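You operate a simulated robot arm through the tools that you are given. There is no shell and no other tool.

The job below is to be done with a simulated robot arm. You get a single attempt, and the scene is never put back.

TASK
Put things in order on the blue table. At the end: the pink box (marked "SEAL KIT") from the blue table stands on top of the grey rear housing; the rectifier from the blue table stands where the red cup brush stood; the black pinion from the blue table stands where the pink box stood; the red cup brush stands where the black pinion stood; whatever was shut is shut again. Leave all else as you found it, and nothing knocked over.

Only the result counts: the job must be done as asked and must still hold three seconds after the hand-in. Knocking over, shifting, dropping, spilling or breaking anything else fails it. A push-on lid holds only when it is set on centred and level and pressed home; a screw cap is set on level and turned clockwise until tight.

THE ROBOT
A 6-joint arm with a two-finger parallel gripper, fixed in place. Base frame: the origin is at the foot of the arm, x ahead of it, y to its left, z up; the work surface is at about z = 0. Units: cm, degrees, N and s.
With the tool pointing down near the work surface it reaches from about 16 to 42 cm from the base axis. Its first joint turns from -66.0 to 66.0 degrees. Payload 1.57 kg.
The TCP is the grasp point between the finger pads, 3 cm short of the fingertips. In the tool frame z runs along the fingers and y along their closing line. Largest opening 8 cm; finger width 1.7, thickness 1.2; the body of the gripper, 4 by 8.2 cm, starts 8 cm behind the TCP.
Orientation is told as [roll, pitch, yaw] about the base's x, y, z axes, in that order, counted from this pose: with the fingers straight down and closing along the base's y, the tool's x points along the base's -x, its y along +y and its z along -z.

THE INTERFACE
- The arm moves only by the tool move_arm. Its argument "motion" is one flat list of numbers, 7 for each row, row after row: the shift along the tool's x, y, z in units of 300 mm (1.0 is 300 mm), then the turn, a rotation vector about the tool's x, y, z in units of 180 degrees (1.0 is 180 degrees), then the opening in per cent of the stroke, from 0 (shut) to 100 (fully open). In form: [tx, ty, tz, ax, ay, az, grip, tx, ty, tz, ax, ay, az, grip, ...]. A call has 1 to 20 rows; each row is the pose to reach, as a shift and turn from the pose commanded when the call began, along the tool's axes at that moment. A call with a number of a shift or a turn outside -1 to 1 is refused whole. Each row takes 0.2 s and may step no farther than 5 cm and 8.6 degrees from the row before; otherwise, or with a gripper value out of range, the whole call is refused. A pose out of reach is approached as far as the arm can. The call stops where the force on the tool passes 40 N (or 10 N more than at its start, if that is more) or the arm is blocked; 0.2 s more then pass. The fingers move at their own pace (about 15.3 cm/s each) and stop on an object; they squeeze with about 21 N. The grip force told is the motor's: it shows also when the fingers shut on nothing. Time passes only in rows, and 0.2 s behind the last, so rows that repeat a pose let the fingers close. It gives the time, the measured TCP pose, the force on the tool (base axes), the opening and the grip force at its end, in the units of the frame above (readings bear some noise), with the torque about the TCP (base axes, N m) and any sound that the robot's microphone picked up.
- Cameras (640 x 400 px; columns grow to the right, rows downward): "scene" is fixed at [4.4, -32.92, 41.12]; the picture's right is [0.84, -0.54, 0.00], its down [-0.37, -0.58, -0.73] and it looks along [0.39, 0.61, -0.69] (base axes); focal length 247 px, centre (320, 200). "wrist" rides on the gripper at [7.2, -0.7, -12.2] in the tool frame; the picture's right is [0.09, 1.00, 0.00], its down [-0.84, 0.08, -0.54] and it looks along [-0.54, 0.05, 0.84] (tool axes); focal length 238 px, centre (320, 200). There is no depth. A picture from a camera that has moved, and an enlarged one, comes with that camera's place and axes in the base frame and with its lens.
- get_image(camera): a new picture of that camera. It takes no simulated time.
- enlarge(camera, box): a new picture of the part [left, top, right, bottom] of that camera's present view, enlarged. It takes no simulated time.
- hand_in(): hands the job in; it is judged then, once.

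Places have to be worked out from the pictures, the camera data and where the tool is seen. Open the gripper and draw the arm clear of the work before you hand the job in, unless the task says otherwise.

The tools are called after "Call:" as a command line: name --argument value ..., lists and objects as JSON in quotes. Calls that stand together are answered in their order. move_arm: Moves the arm, as the interface text tells. Its arguments: {"type":"object","properties":{"motion":{"type":"array"}},"required":["motion"]} The other tools are called the same way: get_image (camera) takes a picture; enlarge (camera, box) takes an enlarged picture of a part of a camera's view; hand_in () hands the job in.

At the start:

```text
time_s: 0.0
eef_pos: [26.94, -8.06, 23.45]
orientation: [-0.1, -0.1, 0.0]
wrist_force: [-0.4, 0.2, 0.6]
moment: [0.01, 0.02, -0.01]
finger_gap: 8.0
grip_force: 0.1
```

scene: 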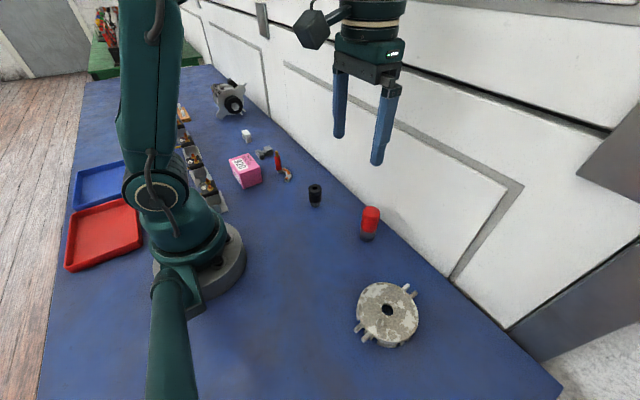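
wrist: 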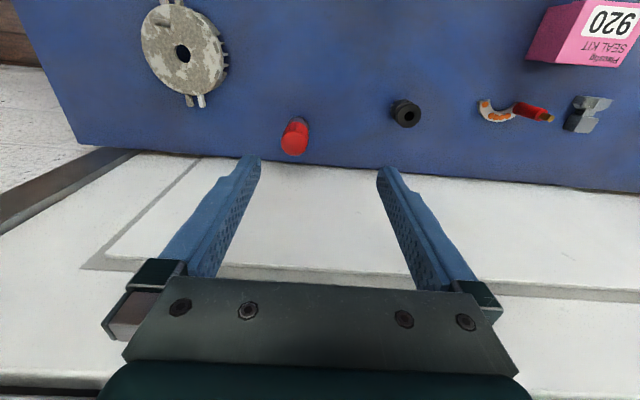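

I start by looking more closely at the scene with enlarged views to identify the objects: the pink box, black pinion, red cup brush, grey housing, and rectifier candidates.

Call:
enlarge --camera "scene" --box '[160, 70, 320, 220]'

Call:
enlarge --camera "scene" --box '[280, 160, 440, 360]'

Call:
enlarge --camera "wrist" --box '[380, 0, 640, 160]'

Call:
enlarge --camera "wrist" --box '[120, 0, 380, 180]'

```text
2.67 times, centred on (240, 145) of scene
camera zoom: at [4.4, -32.92, 41.12], right [0.84, -0.54, 0.0], down [-0.37, -0.58, -0.73], along [0.39, 0.61, -0.69], focal length 659 px, centre (533, 347)
```

zoom: 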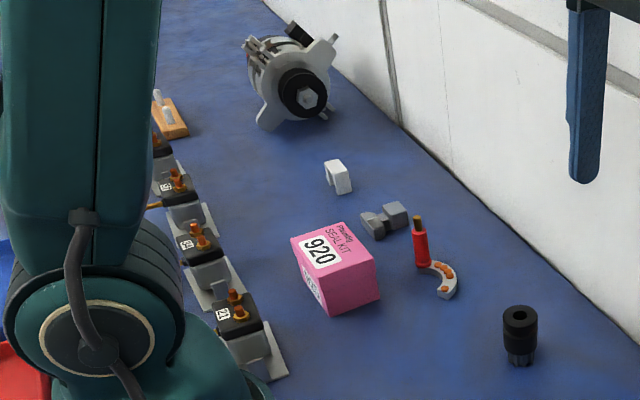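

```text
2.00 times, centred on (360, 260) of scene
camera zoom: at [4.4, -32.92, 41.12], right [0.84, -0.54, 0.0], down [-0.37, -0.58, -0.73], along [0.39, 0.61, -0.69], focal length 494 px, centre (240, 80)
```

zoom: 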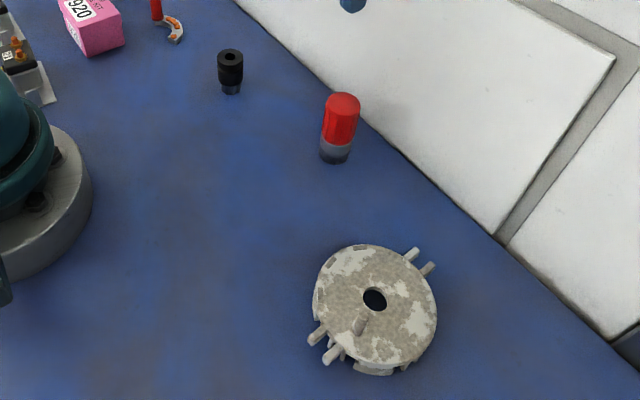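

```text
2.46 times, centred on (510, 80) of wrist
camera zoom: at [19.6, -8.62, 35.58], right [-0.09, 1.0, 0.0], down [0.84, 0.08, 0.54], along [0.54, 0.05, -0.84], focal length 587 px, centre (-148, 495)
```

zoom: 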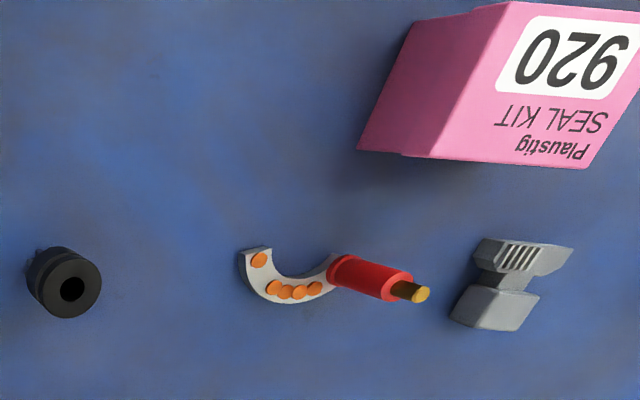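

```text
2.22 times, centred on (250, 90) of wrist
camera zoom: at [19.6, -8.62, 35.58], right [-0.09, 1.0, 0.0], down [0.84, 0.08, 0.54], along [0.54, 0.05, -0.84], focal length 530 px, centre (476, 444)
```

zoom: 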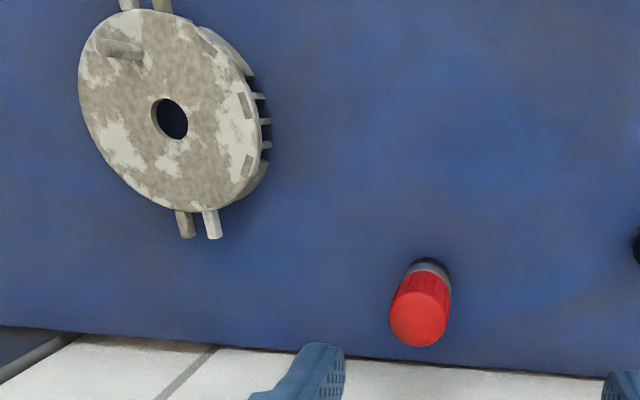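

The wrist and scene rays agree on these places: pinion ≈ (25.6, 2.6), brush ≈ (29.4, -11.1), housing hole ≈ (21.8, -25), pink box ≈ (16.3, 20.5), and rectifier (horseshoe with diodes and an upright red stud) ≈ (24.5, 17.5). I move at height towards the box for a closer wrist view.

Call:
move_arm --motion '[0.0231, 0.0902, 0, 0, 0, 0, 100, 0.0463, 0.1804, 0, 0, 0, 0, 100, 0.0694, 0.2706, 0, 0, 0, 0, 100, 0.0925, 0.3608, 0, 0, 0, 0, 100, 0.1157, 0.451, 0, 0, 0, 0, 100, 0.1388, 0.5412, 0, 0, 0, 0, 100, 0.1619, 0.6314, 0, 0, 0, 0, 100, 0.185, 0.7216, 0, 0, 0, 0, 100, 0.2082, 0.8118, 0, 0, 0, 0, 100, 0.2313, 0.902, 0, 0, 0, 0, 100, 0.2313, 0.902, 0, 0, 0, 0, 100]'

```text
time_s: 2.4
eef_pos: [19.88, 18.97, 23.3]
orientation: [-0.1, -0.1, 0.1]
wrist_force: [-0.6, 0.2, -0.4]
moment: [0.03, 0.02, 0.01]
finger_gap: 7.98
grip_force: 0.0
```

The move went as planned. Now I take pictures of the box area from above.

Call:
get_image --camera "wrist"

Call:
get_image --camera "scene"

```text
taken
camera wrist: at [12.66, 18.42, 35.54], right [-0.09, 1.0, 0.0], down [0.84, 0.08, 0.54], along [0.54, 0.05, -0.84], focal length 238 px, centre (320, 200)
```

wrist: 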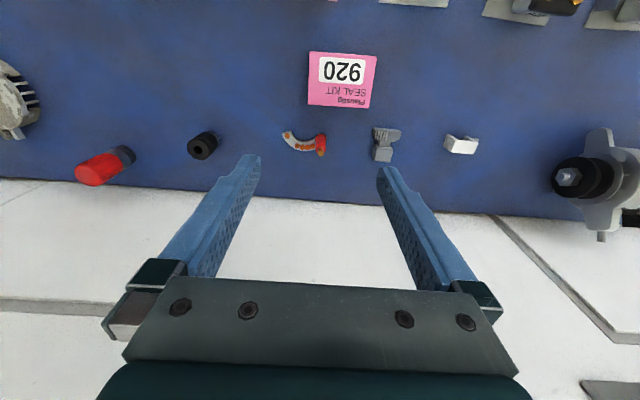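

```text
taken
```

scene: 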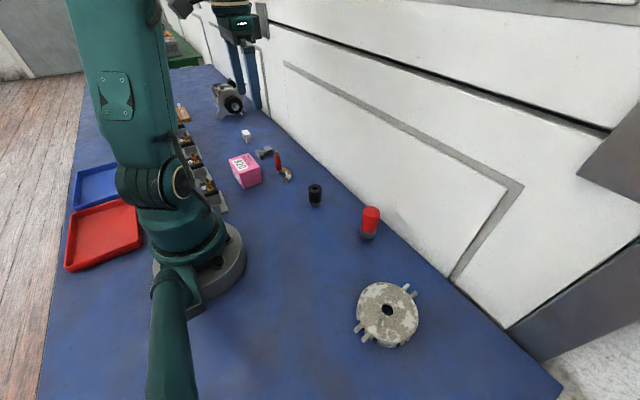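

The box lies almost straight under the camera. I enlarge it and the rectifier to measure edges and angle.

Call:
enlarge --camera "wrist" --box '[260, 30, 420, 180]'

Call:
enlarge --camera "scene" --box '[210, 120, 330, 210]'

```text
2.67 times, centred on (340, 105) of wrist
camera zoom: at [12.66, 18.42, 35.54], right [-0.09, 1.0, 0.0], down [0.84, 0.08, 0.54], along [0.54, 0.05, -0.84], focal length 636 px, centre (267, 453)
```

zoom: 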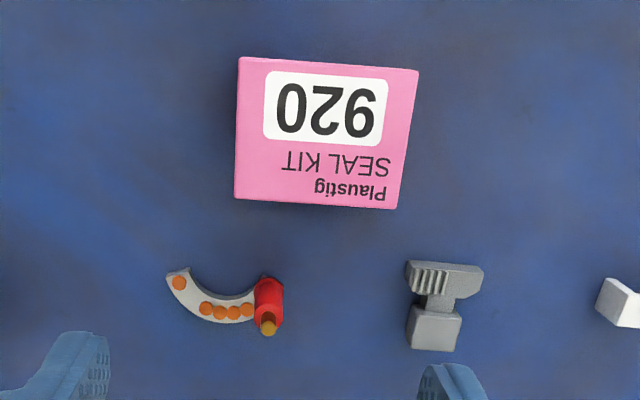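

```text
4.44 times, centred on (270, 165) of scene
camera zoom: at [4.4, -32.92, 41.12], right [0.84, -0.54, 0.0], down [-0.37, -0.58, -0.73], along [0.39, 0.61, -0.69], focal length 1098 px, centre (542, 356)
```

zoom: 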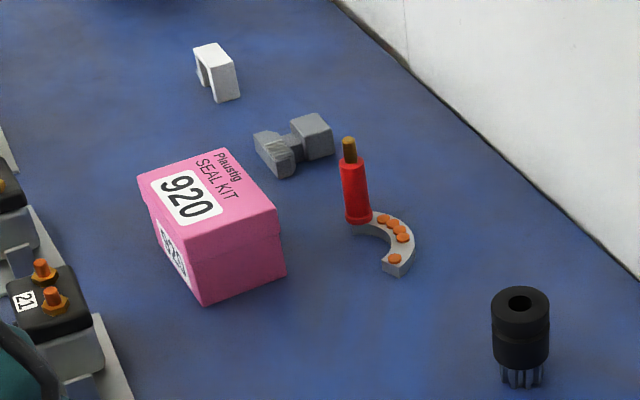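

The box top comes out at about z = 5 and about 5.5 (x) by 7.4 (y), so I'd grip it across x. It seems to have a lid seam, so I look closer at it, and also at the rear housing.

Call:
enlarge --camera "scene" --box '[222, 145, 272, 195]'

Call:
enlarge --camera "scene" --box '[345, 270, 430, 355]'

Call:
enlarge --camera "wrist" --box '[300, 40, 390, 115]'

Call:
enlarge --camera "scene" --box '[345, 195, 395, 245]'

```text
8.00 times, centred on (247, 170) of scene
camera zoom: at [4.4, -32.92, 41.12], right [0.84, -0.54, 0.0], down [-0.37, -0.58, -0.73], along [0.39, 0.61, -0.69], focal length 1977 px, centre (904, 440)
```

zoom: 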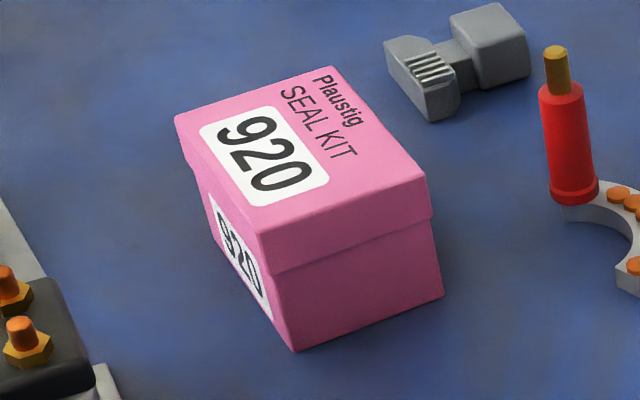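

```text
4.71 times, centred on (388, 312) of scene
camera zoom: at [4.4, -32.92, 41.12], right [0.84, -0.54, 0.0], down [-0.37, -0.58, -0.73], along [0.39, 0.61, -0.69], focal length 1163 px, centre (2, -329)
```

zoom: 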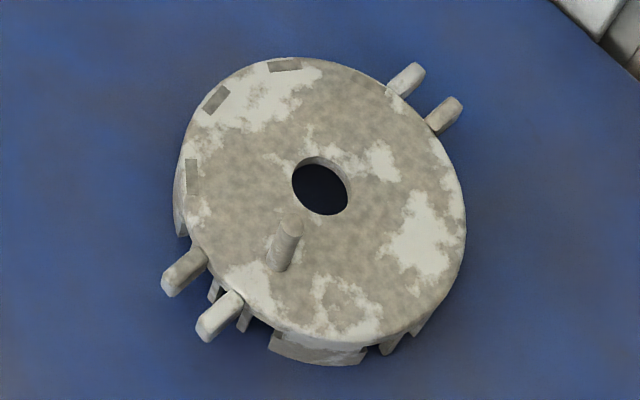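

```text
5.33 times, centred on (345, 78) of wrist
camera zoom: at [12.66, 18.42, 35.54], right [-0.09, 1.0, 0.0], down [0.84, 0.08, 0.54], along [0.54, 0.05, -0.84], focal length 1271 px, centre (187, 853)
```

zoom: 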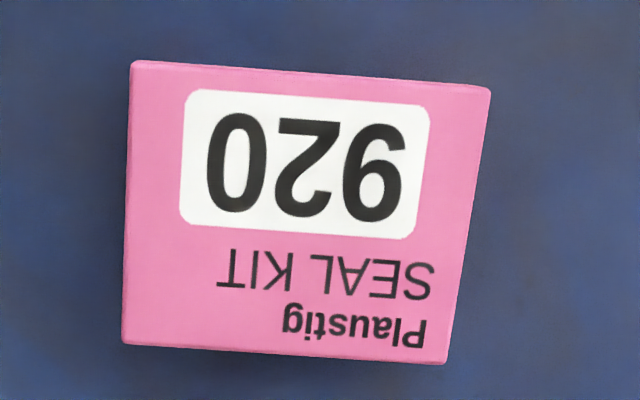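

```text
8.00 times, centred on (370, 220) of scene
camera zoom: at [4.4, -32.92, 41.12], right [0.84, -0.54, 0.0], down [-0.37, -0.58, -0.73], along [0.39, 0.61, -0.69], focal length 1977 px, centre (-80, 40)
```

zoom: 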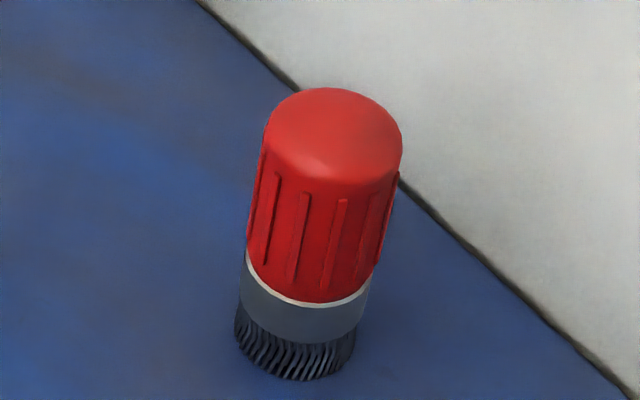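

The box has a lid overlapping the top part, its centre is ≈ (15.9, 21.1), and it is turned about +2°. The housing top carries a small upright peg beside the hole, so the box must go on the free side. I go above the box and turn the gripper to yaw ≈ 92° so it closes across the short side.

Call:
move_arm --motion '[0.0112, 0.0059, 0.0258, 0, 0, -0.0426, 100, 0.0223, 0.0119, 0.0517, 0, 0, -0.0852, 100, 0.0335, 0.0178, 0.0775, 0, 0, -0.1278, 100, 0.0447, 0.0238, 0.1033, 0, 0, -0.1703, 100, 0.0558, 0.0297, 0.1292, 0, 0, -0.2129, 100, 0.067, 0.0357, 0.155, 0, 0, -0.2555, 100, 0.0782, 0.0416, 0.1808, 0, 0, -0.2981, 100, 0.0893, 0.0475, 0.2067, 0, 0, -0.3407, 100, 0.1005, 0.0535, 0.2325, 0, 0, -0.3833, 100, 0.1117, 0.0594, 0.2583, 0, 0, -0.4258, 100, 0.1228, 0.0654, 0.2842, 0, 0, -0.4684, 100, 0.134, 0.0713, 0.31, 0, 0, -0.511, 100, 0.134, 0.0713, 0.31, 0, 0, -0.511, 100]'

```text
time_s: 5.2
eef_pos: [15.97, 21.27, 14.07]
orientation: [-0.1, 0.2, 92.1]
wrist_force: [-0.3, -0.4, -0.6]
moment: [0.01, -0.01, -0.03]
finger_gap: 8.04
grip_force: 0.1
```

The arm is above the box at yaw 92.1°. I check alignment from the wrist and the scene.

Call:
get_image --camera "wrist"

Call:
enlarge --camera "scene" --box '[200, 80, 330, 210]'

```text
taken
camera wrist: at [16.76, 14.09, 26.21], right [-0.99, -0.13, 0.0], down [-0.11, 0.83, 0.54], along [-0.07, 0.54, -0.84], focal length 238 px, centre (320, 200)
```

wrist: 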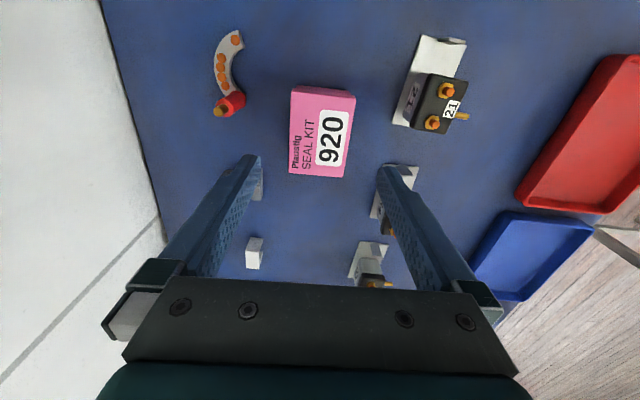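

```text
3.08 times, centred on (265, 145) of scene
camera zoom: at [4.4, -32.92, 41.12], right [0.84, -0.54, 0.0], down [-0.37, -0.58, -0.73], along [0.39, 0.61, -0.69], focal length 760 px, centre (489, 369)
```

zoom: 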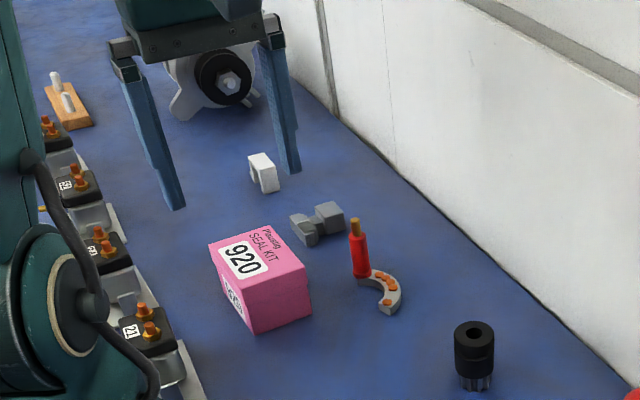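

Let me enlarge the wrist view to measure the box relative to the finger centreline more exactly.

Call:
enlarge --camera "wrist" --box '[270, 70, 380, 190]'

```text
3.33 times, centred on (325, 130) of wrist
camera zoom: at [16.76, 14.09, 26.21], right [-0.99, -0.13, 0.0], down [-0.11, 0.83, 0.54], along [-0.07, 0.54, -0.84], focal length 794 px, centre (303, 433)
```

zoom: 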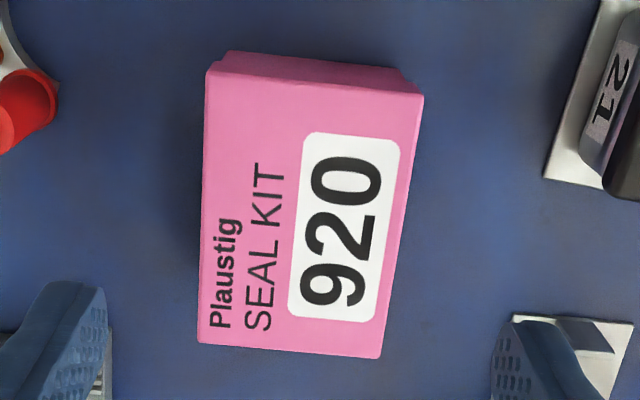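

The box centre is within about 0.1 cm of the tool axis and the angle matches. I descend with open fingers to TCP z ≈ 3.6 (tips about 0.6 above the table).

Call:
move_arm --motion '[0.0037, -0.0037, 0.06, 0, 0, 0, 100, 0.0037, -0.0037, 0.12, 0, 0, 0, 100, 0.0037, -0.0037, 0.18, 0, 0, 0, 100, 0.0037, -0.0037, 0.24, 0, 0, 0, 100, 0.0037, -0.0037, 0.28, 0, 0, 0, 100, 0.0037, -0.0037, 0.31, 0, 0, 0, 100, 0.0037, -0.0037, 0.33, 0, 0, 0, 100, 0.0037, -0.0037, 0.349, 0, 0, 0, 100, 0.0037, -0.0037, 0.349, 0, 0, 0, 100]'

```text
time_s: 7.2
eef_pos: [16.0, 21.12, 3.61]
orientation: [-0.2, 0.1, 92.0]
wrist_force: [-0.1, -0.5, -0.1]
moment: [-0.01, 0.02, 0.0]
finger_gap: 8.01
grip_force: 0.0
```

The fingers are down beside the box without contact. I now close and let the grip settle.

Call:
move_arm --motion '[0, 0, 0, 0, 0, 0, 60, 0, 0, 0, 0, 0, 0, 40, 0, 0, 0, 0, 0, 0, 20, 0, 0, 0, 0, 0, 0, 0, 0, 0, 0, 0, 0, 0, 0]'

Call:
enlarge --camera "scene" --box '[210, 110, 310, 210]'

```text
time_s: 8.4
eef_pos: [16.08, 21.08, 3.47]
orientation: [-0.1, 0.1, 92.0]
wrist_force: [-0.1, 0.0, -0.1]
moment: [-0.03, 0.02, 0.0]
finger_gap: 5.45
grip_force: 20.7
```

```text
4.00 times, centred on (260, 160) of scene
camera zoom: at [4.4, -32.92, 41.12], right [0.84, -0.54, 0.0], down [-0.37, -0.58, -0.73], along [0.39, 0.61, -0.69], focal length 989 px, centre (560, 360)
```

zoom: 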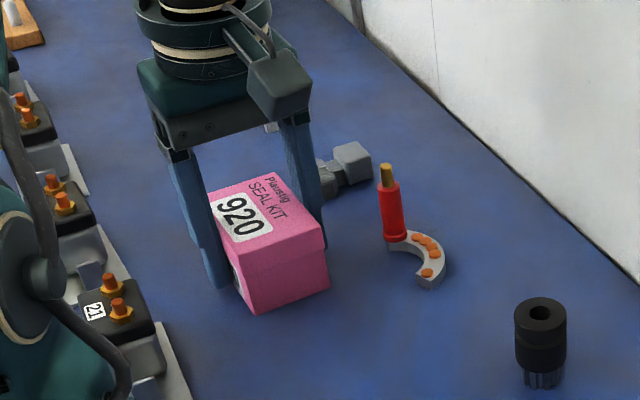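

It is gripped at a 5.45 cm gap. I lift just 1.5 cm slowly and check that the body comes up with the lid.

Call:
move_arm --motion '[0, 0, -0.01, 0, 0, 0, 0, 0, 0, -0.02, 0, 0, 0, 0, 0, 0, -0.03, 0, 0, 0, 0, 0, 0, -0.04, 0, 0, 0, 0, 0, 0, -0.05, 0, 0, 0, 0, 0, 0, -0.05, 0, 0, 0, 0]'

Call:
enlarge --camera "scene" --box '[210, 110, 310, 210]'

```text
time_s: 9.8
eef_pos: [16.14, 21.06, 5.07]
orientation: [-0.2, 0.1, 91.9]
wrist_force: [-0.6, 0.1, -0.5]
moment: [-0.03, -0.04, 0.01]
finger_gap: 5.43
grip_force: 21.0
```

```text
4.00 times, centred on (260, 160) of scene
camera zoom: at [4.4, -32.92, 41.12], right [0.84, -0.54, 0.0], down [-0.37, -0.58, -0.73], along [0.39, 0.61, -0.69], focal length 989 px, centre (560, 360)
```

zoom: 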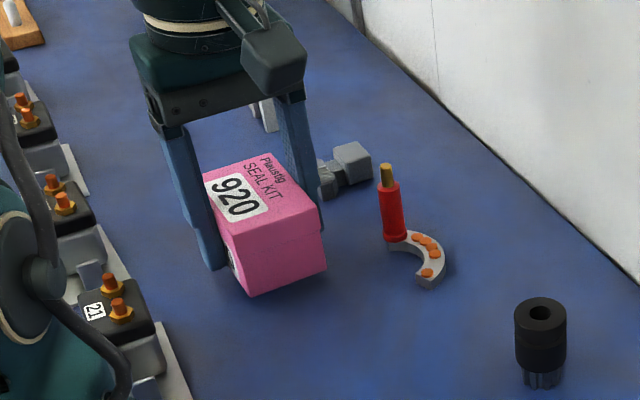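

The box body came up with the lid, and it is light. I lift to about z = 17 and carry it towards the middle (25, 0), turning the yaw down to about 57°.

Call:
move_arm --motion '[0, 0, -0.08, 0, 0, 0, 0, 0, 0, -0.16, 0, 0, 0, 0, 0, 0, -0.24, 0, 0, 0, 0, 0, 0, -0.32, 0, 0, 0, 0, 0, 0, -0.4, 0, 0, 0, 0, 0.0793, -0.0302, -0.4, 0, 0, 0.0216, 0, 0.1585, -0.0604, -0.4, 0, 0, 0.0432, 0, 0.2378, -0.0906, -0.4, 0, 0, 0.0648, 0, 0.317, -0.1208, -0.4, 0, 0, 0.0864, 0, 0.3963, -0.1511, -0.4, 0, 0, 0.108, 0, 0.4755, -0.1813, -0.4, 0, 0, 0.1296, 0, 0.5548, -0.2115, -0.4, 0, 0, 0.1512, 0, 0.634, -0.2417, -0.4, 0, 0, 0.1728, 0, 0.7133, -0.2719, -0.4, 0, 0, 0.1944, 0, 0.7133, -0.2719, -0.4, 0, 0, 0.1944, 0]'

```text
time_s: 13.0
eef_pos: [24.91, -0.12, 17.21]
orientation: [-0.1, -0.1, 57.0]
wrist_force: [0.5, -0.1, -0.8]
moment: [0.01, -0.02, -0.02]
finger_gap: 5.44
grip_force: 20.9
```

The box is carried steadily. I move to (24, -12, 20) at yaw 21°, from where the wrist camera should see the housing beside the held box.

Call:
move_arm --motion '[0.0581, -0.0317, -0.0156, 0, 0, 0.0333, 0, 0.1163, -0.0635, -0.0311, 0, 0, 0.0667, 0, 0.1744, -0.0952, -0.0467, 0, 0, 0.1, 0, 0.2325, -0.1269, -0.0622, 0, 0, 0.1333, 0, 0.2907, -0.1587, -0.0778, 0, 0, 0.1667, 0, 0.3488, -0.1904, -0.0933, 0, 0, 0.2, 0, 0.3488, -0.1904, -0.0933, 0, 0, 0.2, 0]'

Call:
get_image --camera "wrist"

Call:
enlarge --camera "wrist" --box '[140, 0, 280, 110]'

Call:
get_image --camera "scene"

```text
time_s: 14.6
eef_pos: [23.92, -11.95, 19.85]
orientation: [-0.2, -0.1, 21.0]
wrist_force: [0.1, -0.7, -0.6]
moment: [-0.01, -0.01, -0.02]
finger_gap: 5.42
grip_force: 20.5
```

```text
taken
camera wrist: at [17.47, -15.02, 32.07], right [-0.44, 0.9, 0.0], down [0.75, 0.37, 0.54], along [0.49, 0.24, -0.84], focal length 238 px, centre (320, 200)
```

wrist: 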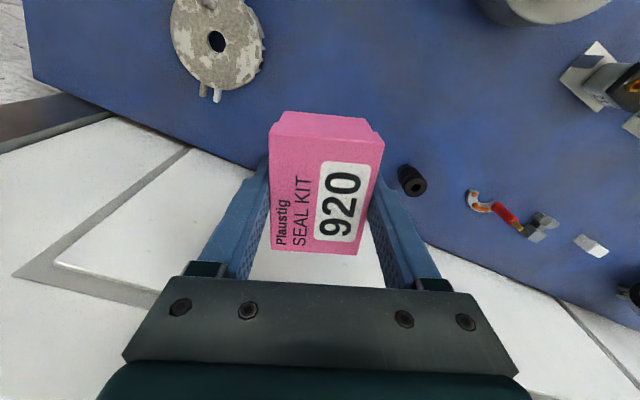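

```text
3.64 times, centred on (210, 55) of wrist
camera zoom: at [17.47, -15.02, 32.07], right [-0.44, 0.9, 0.0], down [0.75, 0.37, 0.54], along [0.49, 0.24, -0.84], focal length 867 px, centre (720, 727)
```

zoom: 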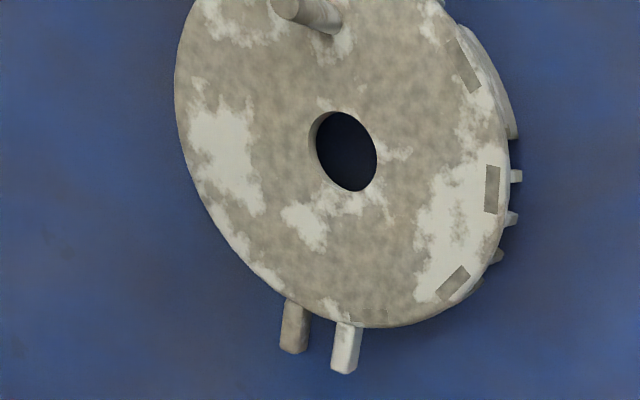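

```text
taken
```

scene: 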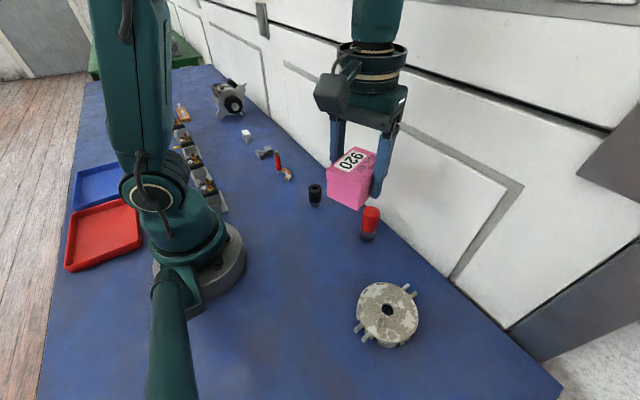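

Both cameras agree: the hole centre is ≈ (21.85, -25.05) with the top at z ≈ 2.2. The peg (about 2.8 cm tall) is at ≈ (19.07, -26.1), so the box should be centred at ≈ (23.35, -24.5) with its long axis along 20°. I move above that spot.

Call:
move_arm --motion '[0.028, -0.064, 0.02, 0, 0, 0.0009, 0, 0.0559, -0.1279, 0.06, 0, 0, 0.0019, 0, 0.0839, -0.1919, 0.11, 0, 0, 0.0028, 0, 0.1118, -0.2559, 0.16, 0, 0, 0.0037, 0, 0.1398, -0.3198, 0.21, 0, 0, 0.0047, 0, 0.1677, -0.3838, 0.2617, 0, 0, 0.0056, 0, 0.1677, -0.3838, 0.2617, 0, 0, 0.0056, 0, 0.1677, -0.3838, 0.2617, 0, 0, 0.0056, 0]'

Call:
enlarge --camera "scene" --box '[320, 190, 480, 370]'

Call:
get_image --camera "wrist"

```text
time_s: 16.4
eef_pos: [23.38, -24.47, 12.21]
orientation: [-0.2, -0.1, 20.0]
wrist_force: [-0.6, -0.5, -0.3]
moment: [0.0, 0.0, 0.02]
finger_gap: 5.45
grip_force: 20.9
```

```text
2.22 times, centred on (400, 280) of scene
camera zoom: at [4.4, -32.92, 41.12], right [0.84, -0.54, 0.0], down [-0.37, -0.58, -0.73], along [0.39, 0.61, -0.69], focal length 549 px, centre (142, 22)
```

zoom: 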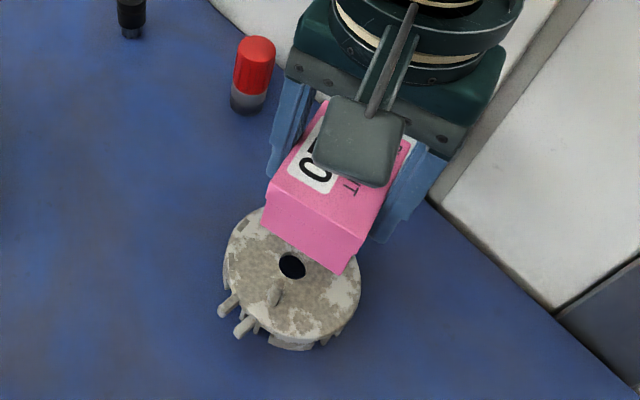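

```text
taken
camera wrist: at [16.84, -27.54, 24.35], right [-0.43, 0.9, 0.0], down [0.76, 0.36, 0.54], along [0.49, 0.23, -0.84], focal length 238 px, centre (320, 200)
```

wrist: 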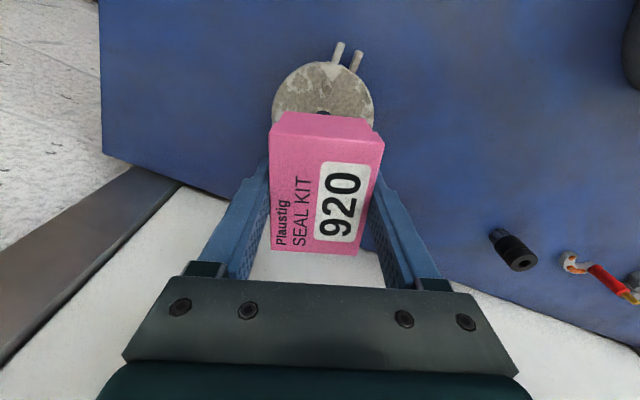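

Alignment looks right. I descend to TCP z ≈ 7.3 (box bottom about 1.5 cm above the housing top, still level with the peg's upper half) and check clearance to the peg.

Call:
move_arm --motion '[0, 0, 0.03, 0, 0, 0, 0, 0, 0, 0.06, 0, 0, 0, 0, 0, 0, 0.08, 0, 0, 0, 0, 0, 0, 0.08, 0, 0, 0, 0]'

Call:
enlarge --camera "scene" --box '[340, 230, 440, 360]'

Call:
enlarge --camera "wrist" --box '[240, 20, 400, 160]'

```text
time_s: 17.4
eef_pos: [23.43, -24.55, 9.76]
orientation: [-0.1, -0.1, 20.1]
wrist_force: [0.6, 0.2, -1.3]
moment: [0.0, -0.01, 0.0]
finger_gap: 5.46
grip_force: 20.5
```

```text
3.08 times, centred on (390, 295) of scene
camera zoom: at [4.4, -32.92, 41.12], right [0.84, -0.54, 0.0], down [-0.37, -0.58, -0.73], along [0.39, 0.61, -0.69], focal length 760 px, centre (105, -92)
```

zoom: 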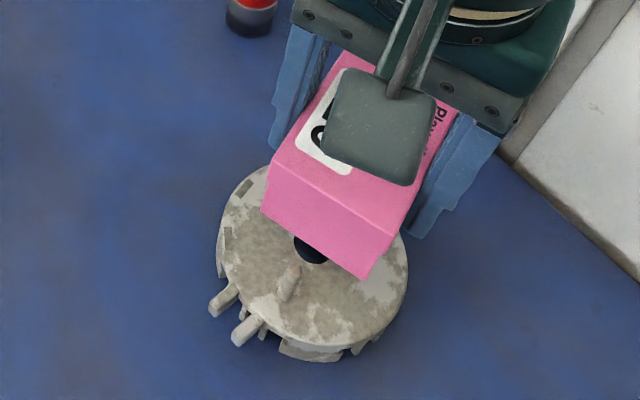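

```text
2.86 times, centred on (320, 90) of wrist
camera zoom: at [16.87, -27.52, 21.89], right [-0.43, 0.9, 0.0], down [0.76, 0.36, 0.54], along [0.49, 0.23, -0.84], focal length 681 px, centre (320, 514)
```

zoom: 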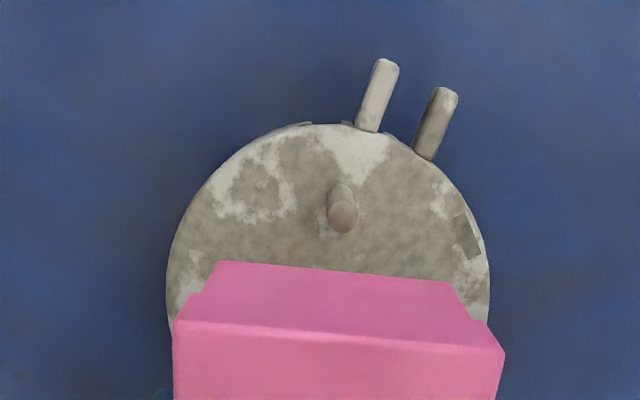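

The peg is clearly seen, about 0.45 cm clear of the box end and laterally centred. I descend to TCP z ≈ 6.2 (about 0.4 above expected contact).

Call:
move_arm --motion '[0, 0, 0.035, 0, 0, 0, 0, 0, 0, 0.07, 0, 0, 0, 0, 0, 0, 0.095, 0, 0, 0, 0, 0, 0, 0.11, 0, 0, 0, 0, 0, 0, 0.118, 0, 0, 0, 0, 0, 0, 0.118, 0, 0, 0, 0]'

Call:
enlarge --camera "scene" --box '[340, 240, 440, 360]'

Call:
enlarge --camera "wrist" --box '[240, 20, 400, 160]'

```text
time_s: 18.8
eef_pos: [23.49, -24.51, 6.25]
orientation: [-0.2, -0.2, 20.1]
wrist_force: [0.3, 0.4, -0.1]
moment: [0.03, 0.0, -0.02]
finger_gap: 5.43
grip_force: 20.6
```

```text
3.33 times, centred on (390, 300) of scene
camera zoom: at [4.4, -32.92, 41.12], right [0.84, -0.54, 0.0], down [-0.37, -0.58, -0.73], along [0.39, 0.61, -0.69], focal length 824 px, centre (87, -133)
```

zoom: 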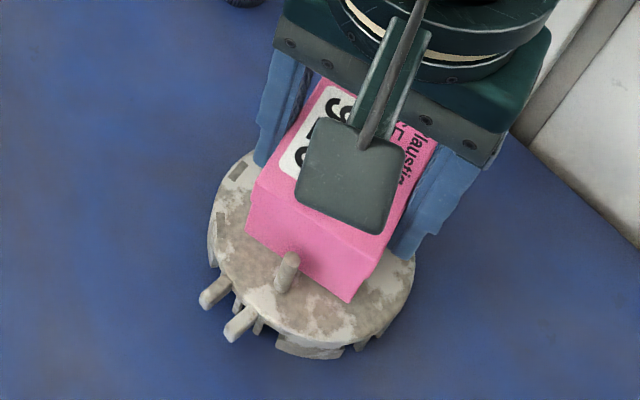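

```text
2.86 times, centred on (320, 90) of wrist
camera zoom: at [16.85, -27.54, 18.33], right [-0.43, 0.9, 0.0], down [0.76, 0.36, 0.54], along [0.49, 0.23, -0.84], focal length 681 px, centre (320, 514)
```

zoom: 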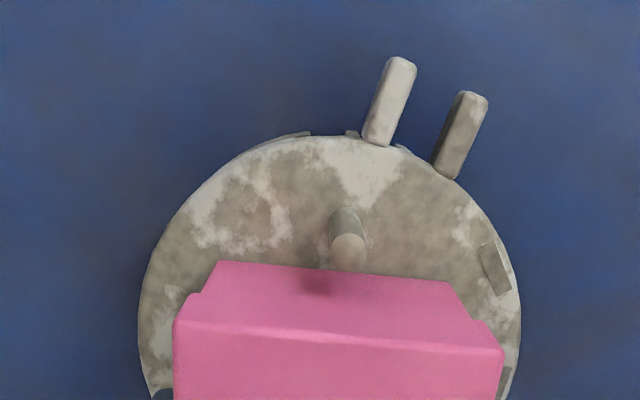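

Still clear of the peg. I lower in 1 mm steps and watch the vertical force for contact.

Call:
move_arm --motion '[0, 0, 0.0033, 0, 0, 0, 0, 0, 0, 0.0067, 0, 0, 0, 0, 0, 0, 0.01, 0, 0, 0, 0, 0, 0, 0.01, 0, 0, 0, 0]'

```text
time_s: 19.8
eef_pos: [23.46, -24.48, 5.95]
orientation: [-0.3, -0.2, 20.0]
wrist_force: [-1.4, 3.3, 23.6]
moment: [0.29, 0.07, -0.01]
finger_gap: 5.44
grip_force: 21.1
```

Contact was made with 23.6 N upward, so the box is on the housing (top at about 2.45). I ease up about 0.8 mm to relieve the pressing before letting go.

Call:
move_arm --motion '[0, 0, -0.0027, 0, 0, 0, 0, 0, 0, -0.0027, 0, 0, 0, 0]'

Call:
enlarge --camera "scene" --box '[340, 240, 440, 360]'

Call:
enlarge --camera "wrist" --box '[220, 20, 420, 280]'

```text
time_s: 20.4
eef_pos: [23.47, -24.52, 5.94]
orientation: [-0.3, -0.2, 20.0]
wrist_force: [2.0, -3.2, 9.6]
moment: [0.07, -0.15, 0.0]
finger_gap: 5.47
grip_force: 21.1
```

```text
3.33 times, centred on (390, 300) of scene
camera zoom: at [4.4, -32.92, 41.12], right [0.84, -0.54, 0.0], down [-0.37, -0.58, -0.73], along [0.39, 0.61, -0.69], focal length 824 px, centre (87, -133)
```

zoom: 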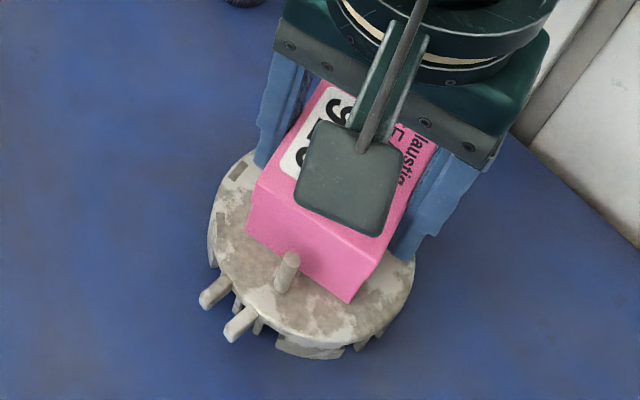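

```text
1.54 times, centred on (320, 150) of wrist
camera zoom: at [16.89, -27.53, 18.11], right [-0.43, 0.9, 0.0], down [0.76, 0.36, 0.54], along [0.49, 0.23, -0.84], focal length 367 px, centre (320, 277)
```

zoom: 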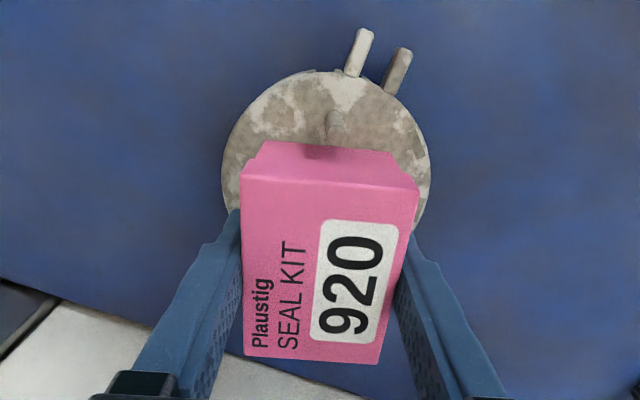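

Force is down to 9.6 N. I ease up a touch more, then open the fingers in stages.

Call:
move_arm --motion '[0, 0, -0.0015, 0, 0, 0, 0, 0, 0, -0.0015, 0, 0, 0, 0]'

```text
time_s: 21.0
eef_pos: [23.29, -24.52, 5.88]
orientation: [-0.1, -0.1, 20.0]
wrist_force: [-0.9, -0.8, -0.4]
moment: [-0.01, 0.06, 0.0]
finger_gap: 5.44
grip_force: 21.1
```

The force has gone to about zero, so the box is just resting. I open the fingers gradually.

Call:
move_arm --motion '[0, 0, 0, 0, 0, 0, 70, 0, 0, 0, 0, 0, 0, 74, 0, 0, 0, 0, 0, 0, 82, 0, 0, 0, 0, 0, 0, 92, 0, 0, 0, 0, 0, 0, 98, 0, 0, 0, 0, 0, 0, 98]'

Call:
enlarge --camera "scene" --box '[340, 240, 440, 360]'

Call:
enlarge --camera "wrist" --box '[220, 20, 420, 280]'

```text
time_s: 22.4
eef_pos: [23.48, -24.46, 5.94]
orientation: [-0.2, -0.1, 20.0]
wrist_force: [-0.7, -0.4, 0.4]
moment: [-0.03, -0.02, 0.02]
finger_gap: 7.84
grip_force: 0.0
```

```text
3.33 times, centred on (390, 300) of scene
camera zoom: at [4.4, -32.92, 41.12], right [0.84, -0.54, 0.0], down [-0.37, -0.58, -0.73], along [0.39, 0.61, -0.69], focal length 824 px, centre (87, -133)
```

zoom: 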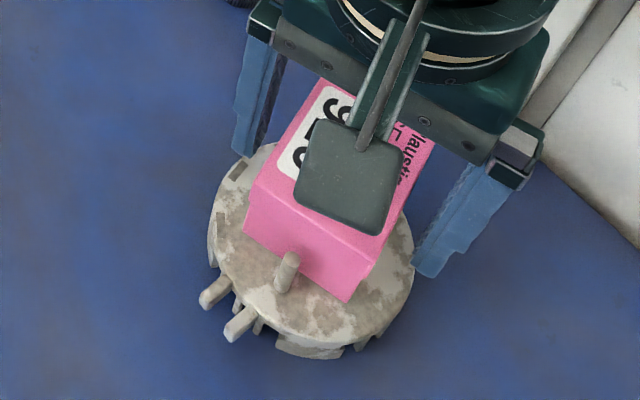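

```text
1.54 times, centred on (320, 150) of wrist
camera zoom: at [16.88, -27.51, 18.19], right [-0.43, 0.9, 0.0], down [0.76, 0.36, 0.54], along [0.49, 0.23, -0.84], focal length 367 px, centre (320, 277)
```

zoom: 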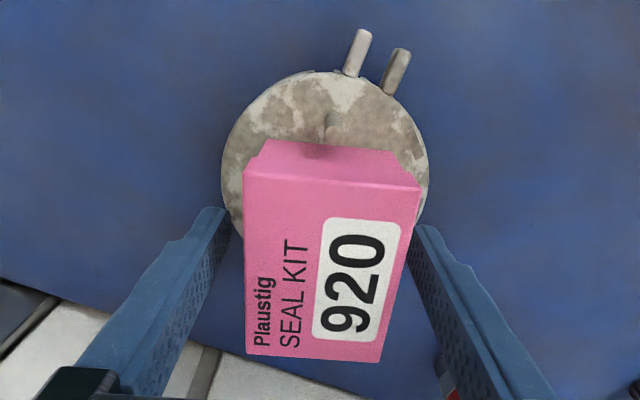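

The box stays put on the housing with the fingers open. I rise straight up and look at it again.

Call:
move_arm --motion '[0, 0, -0.03, 0, 0, 0, 98, 0, 0, -0.08, 0, 0, 0, 98, 0, 0, -0.16, 0, 0, 0, 98, 0, 0, -0.24, 0, 0, 0, 98, 0, 0, -0.32, 0, 0, 0, 98, 0, 0, -0.42, 0, 0, 0, 98, 0, 0, -0.42, 0, 0, 0, 98]'

Call:
get_image --camera "wrist"

Call:
enlarge --camera "scene" --box '[340, 240, 440, 360]'

```text
time_s: 24.0
eef_pos: [23.48, -24.44, 18.64]
orientation: [-0.3, -0.1, 19.9]
wrist_force: [0.6, 0.6, -0.9]
moment: [0.02, -0.01, -0.04]
finger_gap: 7.84
grip_force: 0.0
```

```text
taken
camera wrist: at [16.81, -27.44, 30.83], right [-0.43, 0.9, 0.0], down [0.76, 0.36, 0.54], along [0.49, 0.23, -0.84], focal length 238 px, centre (320, 200)
```

wrist: 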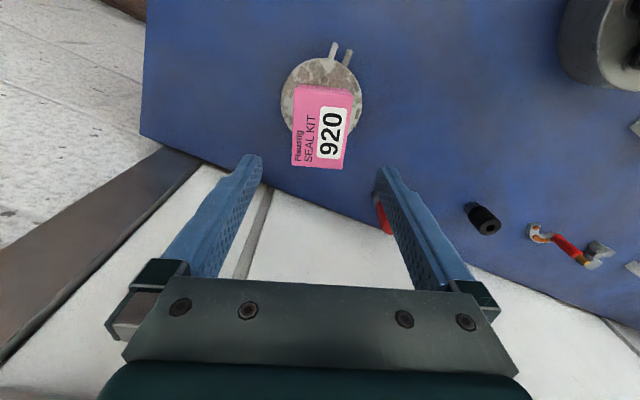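

```text
3.33 times, centred on (390, 300) of scene
camera zoom: at [4.4, -32.92, 41.12], right [0.84, -0.54, 0.0], down [-0.37, -0.58, -0.73], along [0.39, 0.61, -0.69], focal length 824 px, centre (87, -133)
```

zoom: 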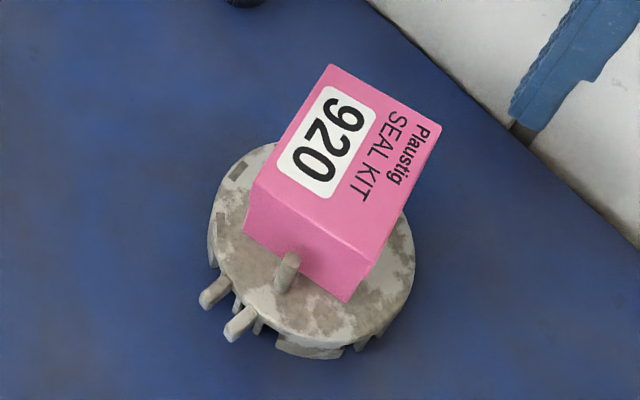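

The box stands level on the housing, with its lid shut. Next is the pinion: I move above (25.7, 2.6) at z ≈ 15, yaw 0, to measure it.

Call:
move_arm --motion '[-0.0378, 0.0822, 0.0, 0, 0, 0.0111, 98, -0.0756, 0.1643, 0.0, 0, 0, 0.0222, 98, -0.1133, 0.2465, 0.0, 0, 0, 0.0333, 98, -0.1511, 0.3287, 0.01, 0, 0, 0.0444, 98, -0.1889, 0.4109, 0.03, 0, 0, 0.0556, 98, -0.2267, 0.493, 0.05, 0, 0, 0.0667, 98, -0.2645, 0.5752, 0.07, 0, 0, 0.0778, 98, -0.3022, 0.6574, 0.09, 0, 0, 0.0889, 98, -0.34, 0.7395, 0.11, 0, 0, 0.1, 98, -0.3778, 0.8217, 0.1213, 0, 0, 0.1111, 98, -0.3778, 0.8217, 0.1213, 0, 0, 0.1111, 98]'

Call:
get_image --camera "wrist"

Call:
enlarge --camera "wrist" --box '[270, 90, 370, 190]'

Call:
get_image --camera "scene"

```text
time_s: 26.4
eef_pos: [25.63, 2.46, 15.0]
orientation: [-0.1, -0.2, 0.0]
wrist_force: [0.1, -0.7, -0.9]
moment: [-0.02, -0.03, 0.03]
finger_gap: 7.86
grip_force: 0.1
```

```text
taken
camera wrist: at [18.33, 1.92, 27.06], right [-0.09, 1.0, 0.0], down [0.84, 0.08, 0.54], along [0.54, 0.05, -0.84], focal length 238 px, centre (320, 200)
```

wrist: 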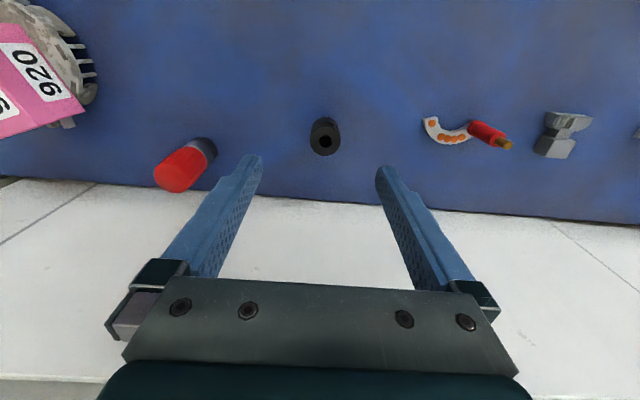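

```text
4.00 times, centred on (320, 140) of wrist
camera zoom: at [18.33, 1.92, 27.06], right [-0.09, 1.0, 0.0], down [0.84, 0.08, 0.54], along [0.54, 0.05, -0.84], focal length 953 px, centre (320, 440)
```

zoom: 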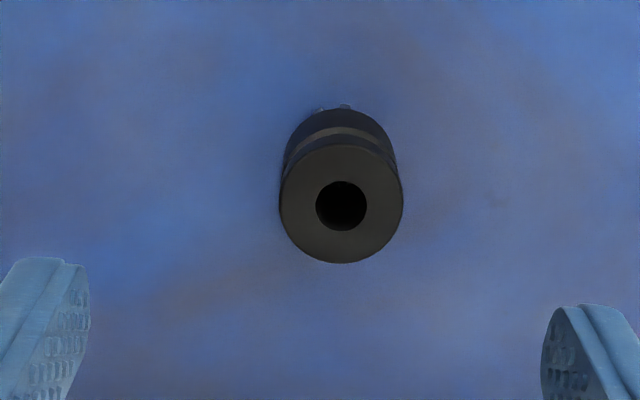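

```text
taken
```

scene: 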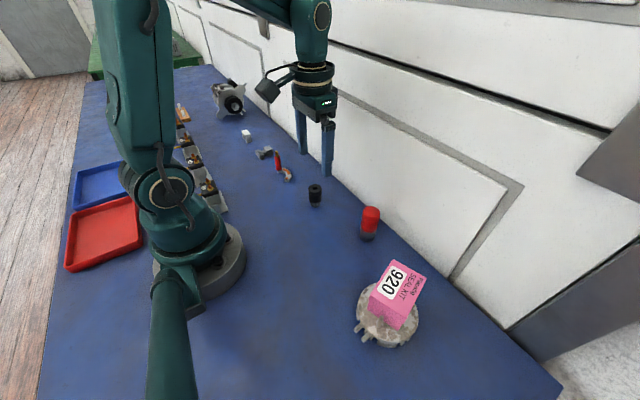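

Pinion: top centre is about 0.24 ahead and 0.45 left of the tool axis, so its spot is ≈ (25.78, 3.05), about 2.9 cm in diameter and 5.4 tall. I centre on it and descend to TCP z ≈ 3.9.

Call:
move_arm --motion '[-0.008, 0.015, 0.06, 0, 0, 0, 98, -0.008, 0.015, 0.13, 0, 0, 0, 98, -0.008, 0.015, 0.2, 0, 0, 0, 98, -0.008, 0.015, 0.26, 0, 0, 0, 98, -0.008, 0.015, 0.31, 0, 0, 0, 98, -0.008, 0.015, 0.345, 0, 0, 0, 98, -0.008, 0.015, 0.37, 0, 0, 0, 98, -0.008, 0.015, 0.37, 0, 0, 0, 98]'

Call:
get_image --camera "wrist"

Call:
enlarge --camera "scene" --box '[270, 130, 370, 230]'

```text
time_s: 28.2
eef_pos: [25.9, 2.98, 3.85]
orientation: [-0.1, -0.2, 0.0]
wrist_force: [0.2, 0.9, -0.1]
moment: [0.01, 0.02, 0.02]
finger_gap: 7.84
grip_force: 0.1
```

```text
taken
camera wrist: at [18.68, 2.37, 15.99], right [-0.09, 1.0, 0.0], down [0.84, 0.08, 0.54], along [0.54, 0.05, -0.84], focal length 238 px, centre (320, 200)
```

wrist: 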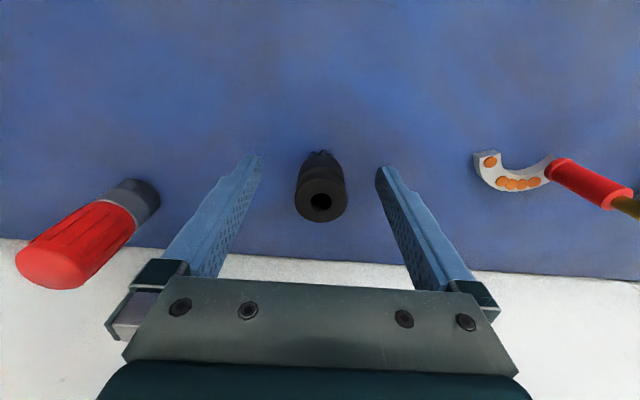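

```text
4.00 times, centred on (320, 180) of scene
camera zoom: at [4.4, -32.92, 41.12], right [0.84, -0.54, 0.0], down [-0.37, -0.58, -0.73], along [0.39, 0.61, -0.69], focal length 989 px, centre (320, 280)
```

zoom: 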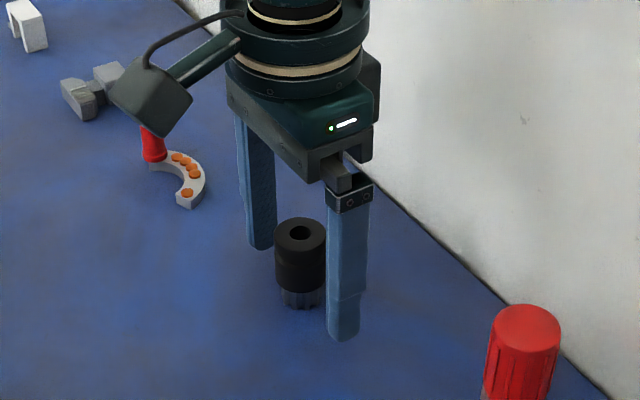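

The pinion sits centred between the fingers (height ≈ 4.7, spot ≈ (25.9, 3.1)). I close gently.

Call:
move_arm --motion '[0, 0, 0, 0, 0, 0, 70, 0, 0, 0, 0, 0, 0, 50, 0, 0, 0, 0, 0, 0, 40, 0, 0, 0, 0, 0, 0, 30, 0, 0, 0, 0, 0, 0, 10, 0, 0, 0, 0, 0, 0, 0, 0, 0, 0, 0, 0, 0, 0]'

Call:
enlarge --camera "wrist" --box '[240, 110, 400, 260]'

```text
time_s: 29.8
eef_pos: [25.94, 2.81, 3.93]
orientation: [-0.1, -0.2, 0.0]
wrist_force: [1.0, -1.6, 1.5]
moment: [0.0, -0.03, 0.01]
finger_gap: 2.89
grip_force: 21.3
```

```text
2.67 times, centred on (320, 185) of wrist
camera zoom: at [18.69, 2.37, 16.01], right [-0.09, 1.0, 0.0], down [0.84, 0.08, 0.54], along [0.54, 0.05, -0.84], focal length 636 px, centre (320, 240)
```

zoom: 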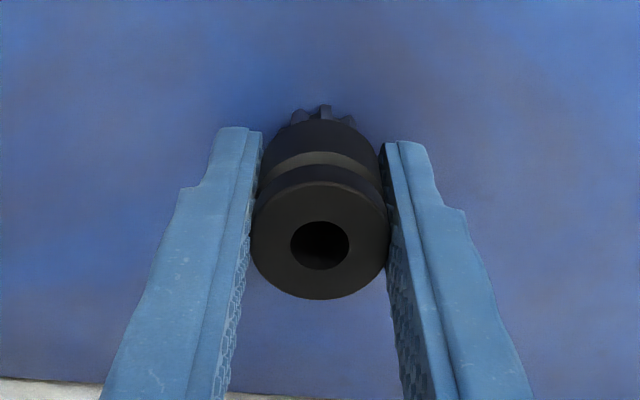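

Gripped at 2.89 cm. I lift slowly, then carry the pinion at height to above the pink box's old spot (15.9, 21.13), turning with the base to yaw 50°.

Call:
move_arm --motion '[0, 0, -0.015, 0, 0, 0, 0, 0, 0, -0.04, 0, 0, 0, 0, 0, 0, -0.09, 0, 0, 0, 0, 0, 0, -0.15, 0, 0, 0, 0, 0, 0, -0.22, 0, 0, 0, 0, 0, 0, -0.29, 0, 0, 0, 0, 0, 0, -0.35, 0, 0, 0, 0, 0.0416, 0.0753, -0.35, 0, 0, -0.0347, 0, 0.0832, 0.1505, -0.35, 0, 0, -0.0695, 0, 0.1248, 0.2258, -0.35, 0, 0, -0.1042, 0, 0.1664, 0.301, -0.35, 0, 0, -0.1389, 0, 0.2079, 0.3763, -0.35, 0, 0, -0.1736, 0, 0.2495, 0.4515, -0.35, 0, 0, -0.2084, 0, 0.2911, 0.5268, -0.35, 0, 0, -0.2431, 0, 0.3327, 0.602, -0.35, 0, 0, -0.2778, 0, 0.3327, 0.602, -0.35, 0, 0, -0.2778, 0]'

Call:
get_image --camera "wrist"

Call:
enlarge --camera "scene" --box '[200, 80, 330, 210]'

```text
time_s: 33.2
eef_pos: [15.85, 21.12, 14.27]
orientation: [-0.1, 0.1, 50.0]
wrist_force: [-0.7, -0.1, -1.2]
moment: [-0.01, 0.02, 0.02]
finger_gap: 2.85
grip_force: 21.1
```

```text
taken
camera wrist: at [11.75, 15.25, 26.45], right [-0.82, 0.57, 0.0], down [0.48, 0.69, 0.54], along [0.31, 0.44, -0.84], focal length 238 px, centre (320, 200)
```

wrist: 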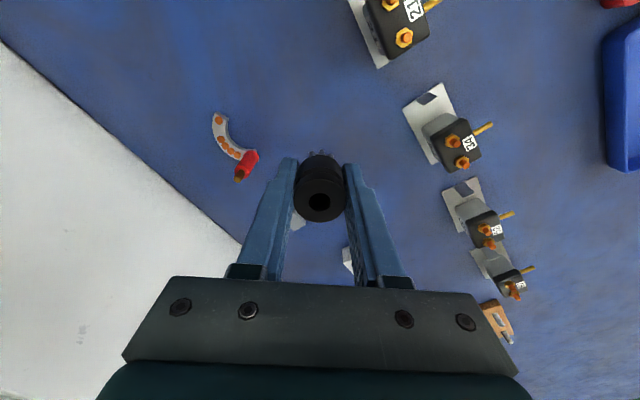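

```text
3.08 times, centred on (265, 145) of scene
camera zoom: at [4.4, -32.92, 41.12], right [0.84, -0.54, 0.0], down [-0.37, -0.58, -0.73], along [0.39, 0.61, -0.69], focal length 760 px, centre (489, 369)
```

zoom: 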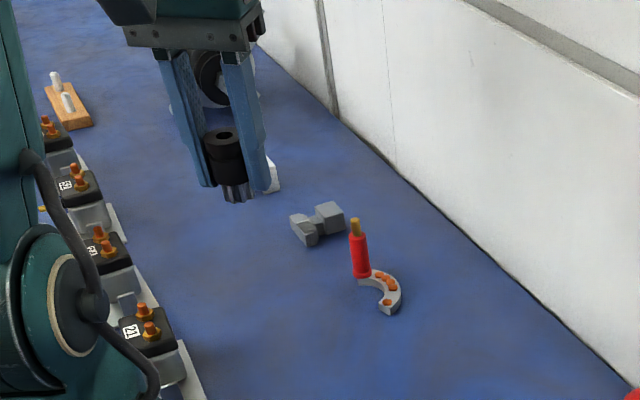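

The pinion hangs upright over the spot. I lower it to about 1.5 mm above the table first.

Call:
move_arm --motion '[0, 0, 0.07, 0, 0, 0, 0, 0, 0, 0.14, 0, 0, 0, 0, 0, 0, 0.21, 0, 0, 0, 0, 0, 0, 0.27, 0, 0, 0, 0, 0, 0, 0.31, 0, 0, 0, 0, 0, 0, 0.332, 0, 0, 0, 0, 0, 0, 0.341, 0, 0, 0, 0, 0, 0, 0.341, 0, 0, 0, 0]'

```text
time_s: 35.0
eef_pos: [15.9, 20.94, 3.98]
orientation: [-0.2, -0.1, 50.1]
wrist_force: [0.2, -0.2, -0.9]
moment: [0.01, 0.02, -0.02]
finger_gap: 2.86
grip_force: 21.3
```

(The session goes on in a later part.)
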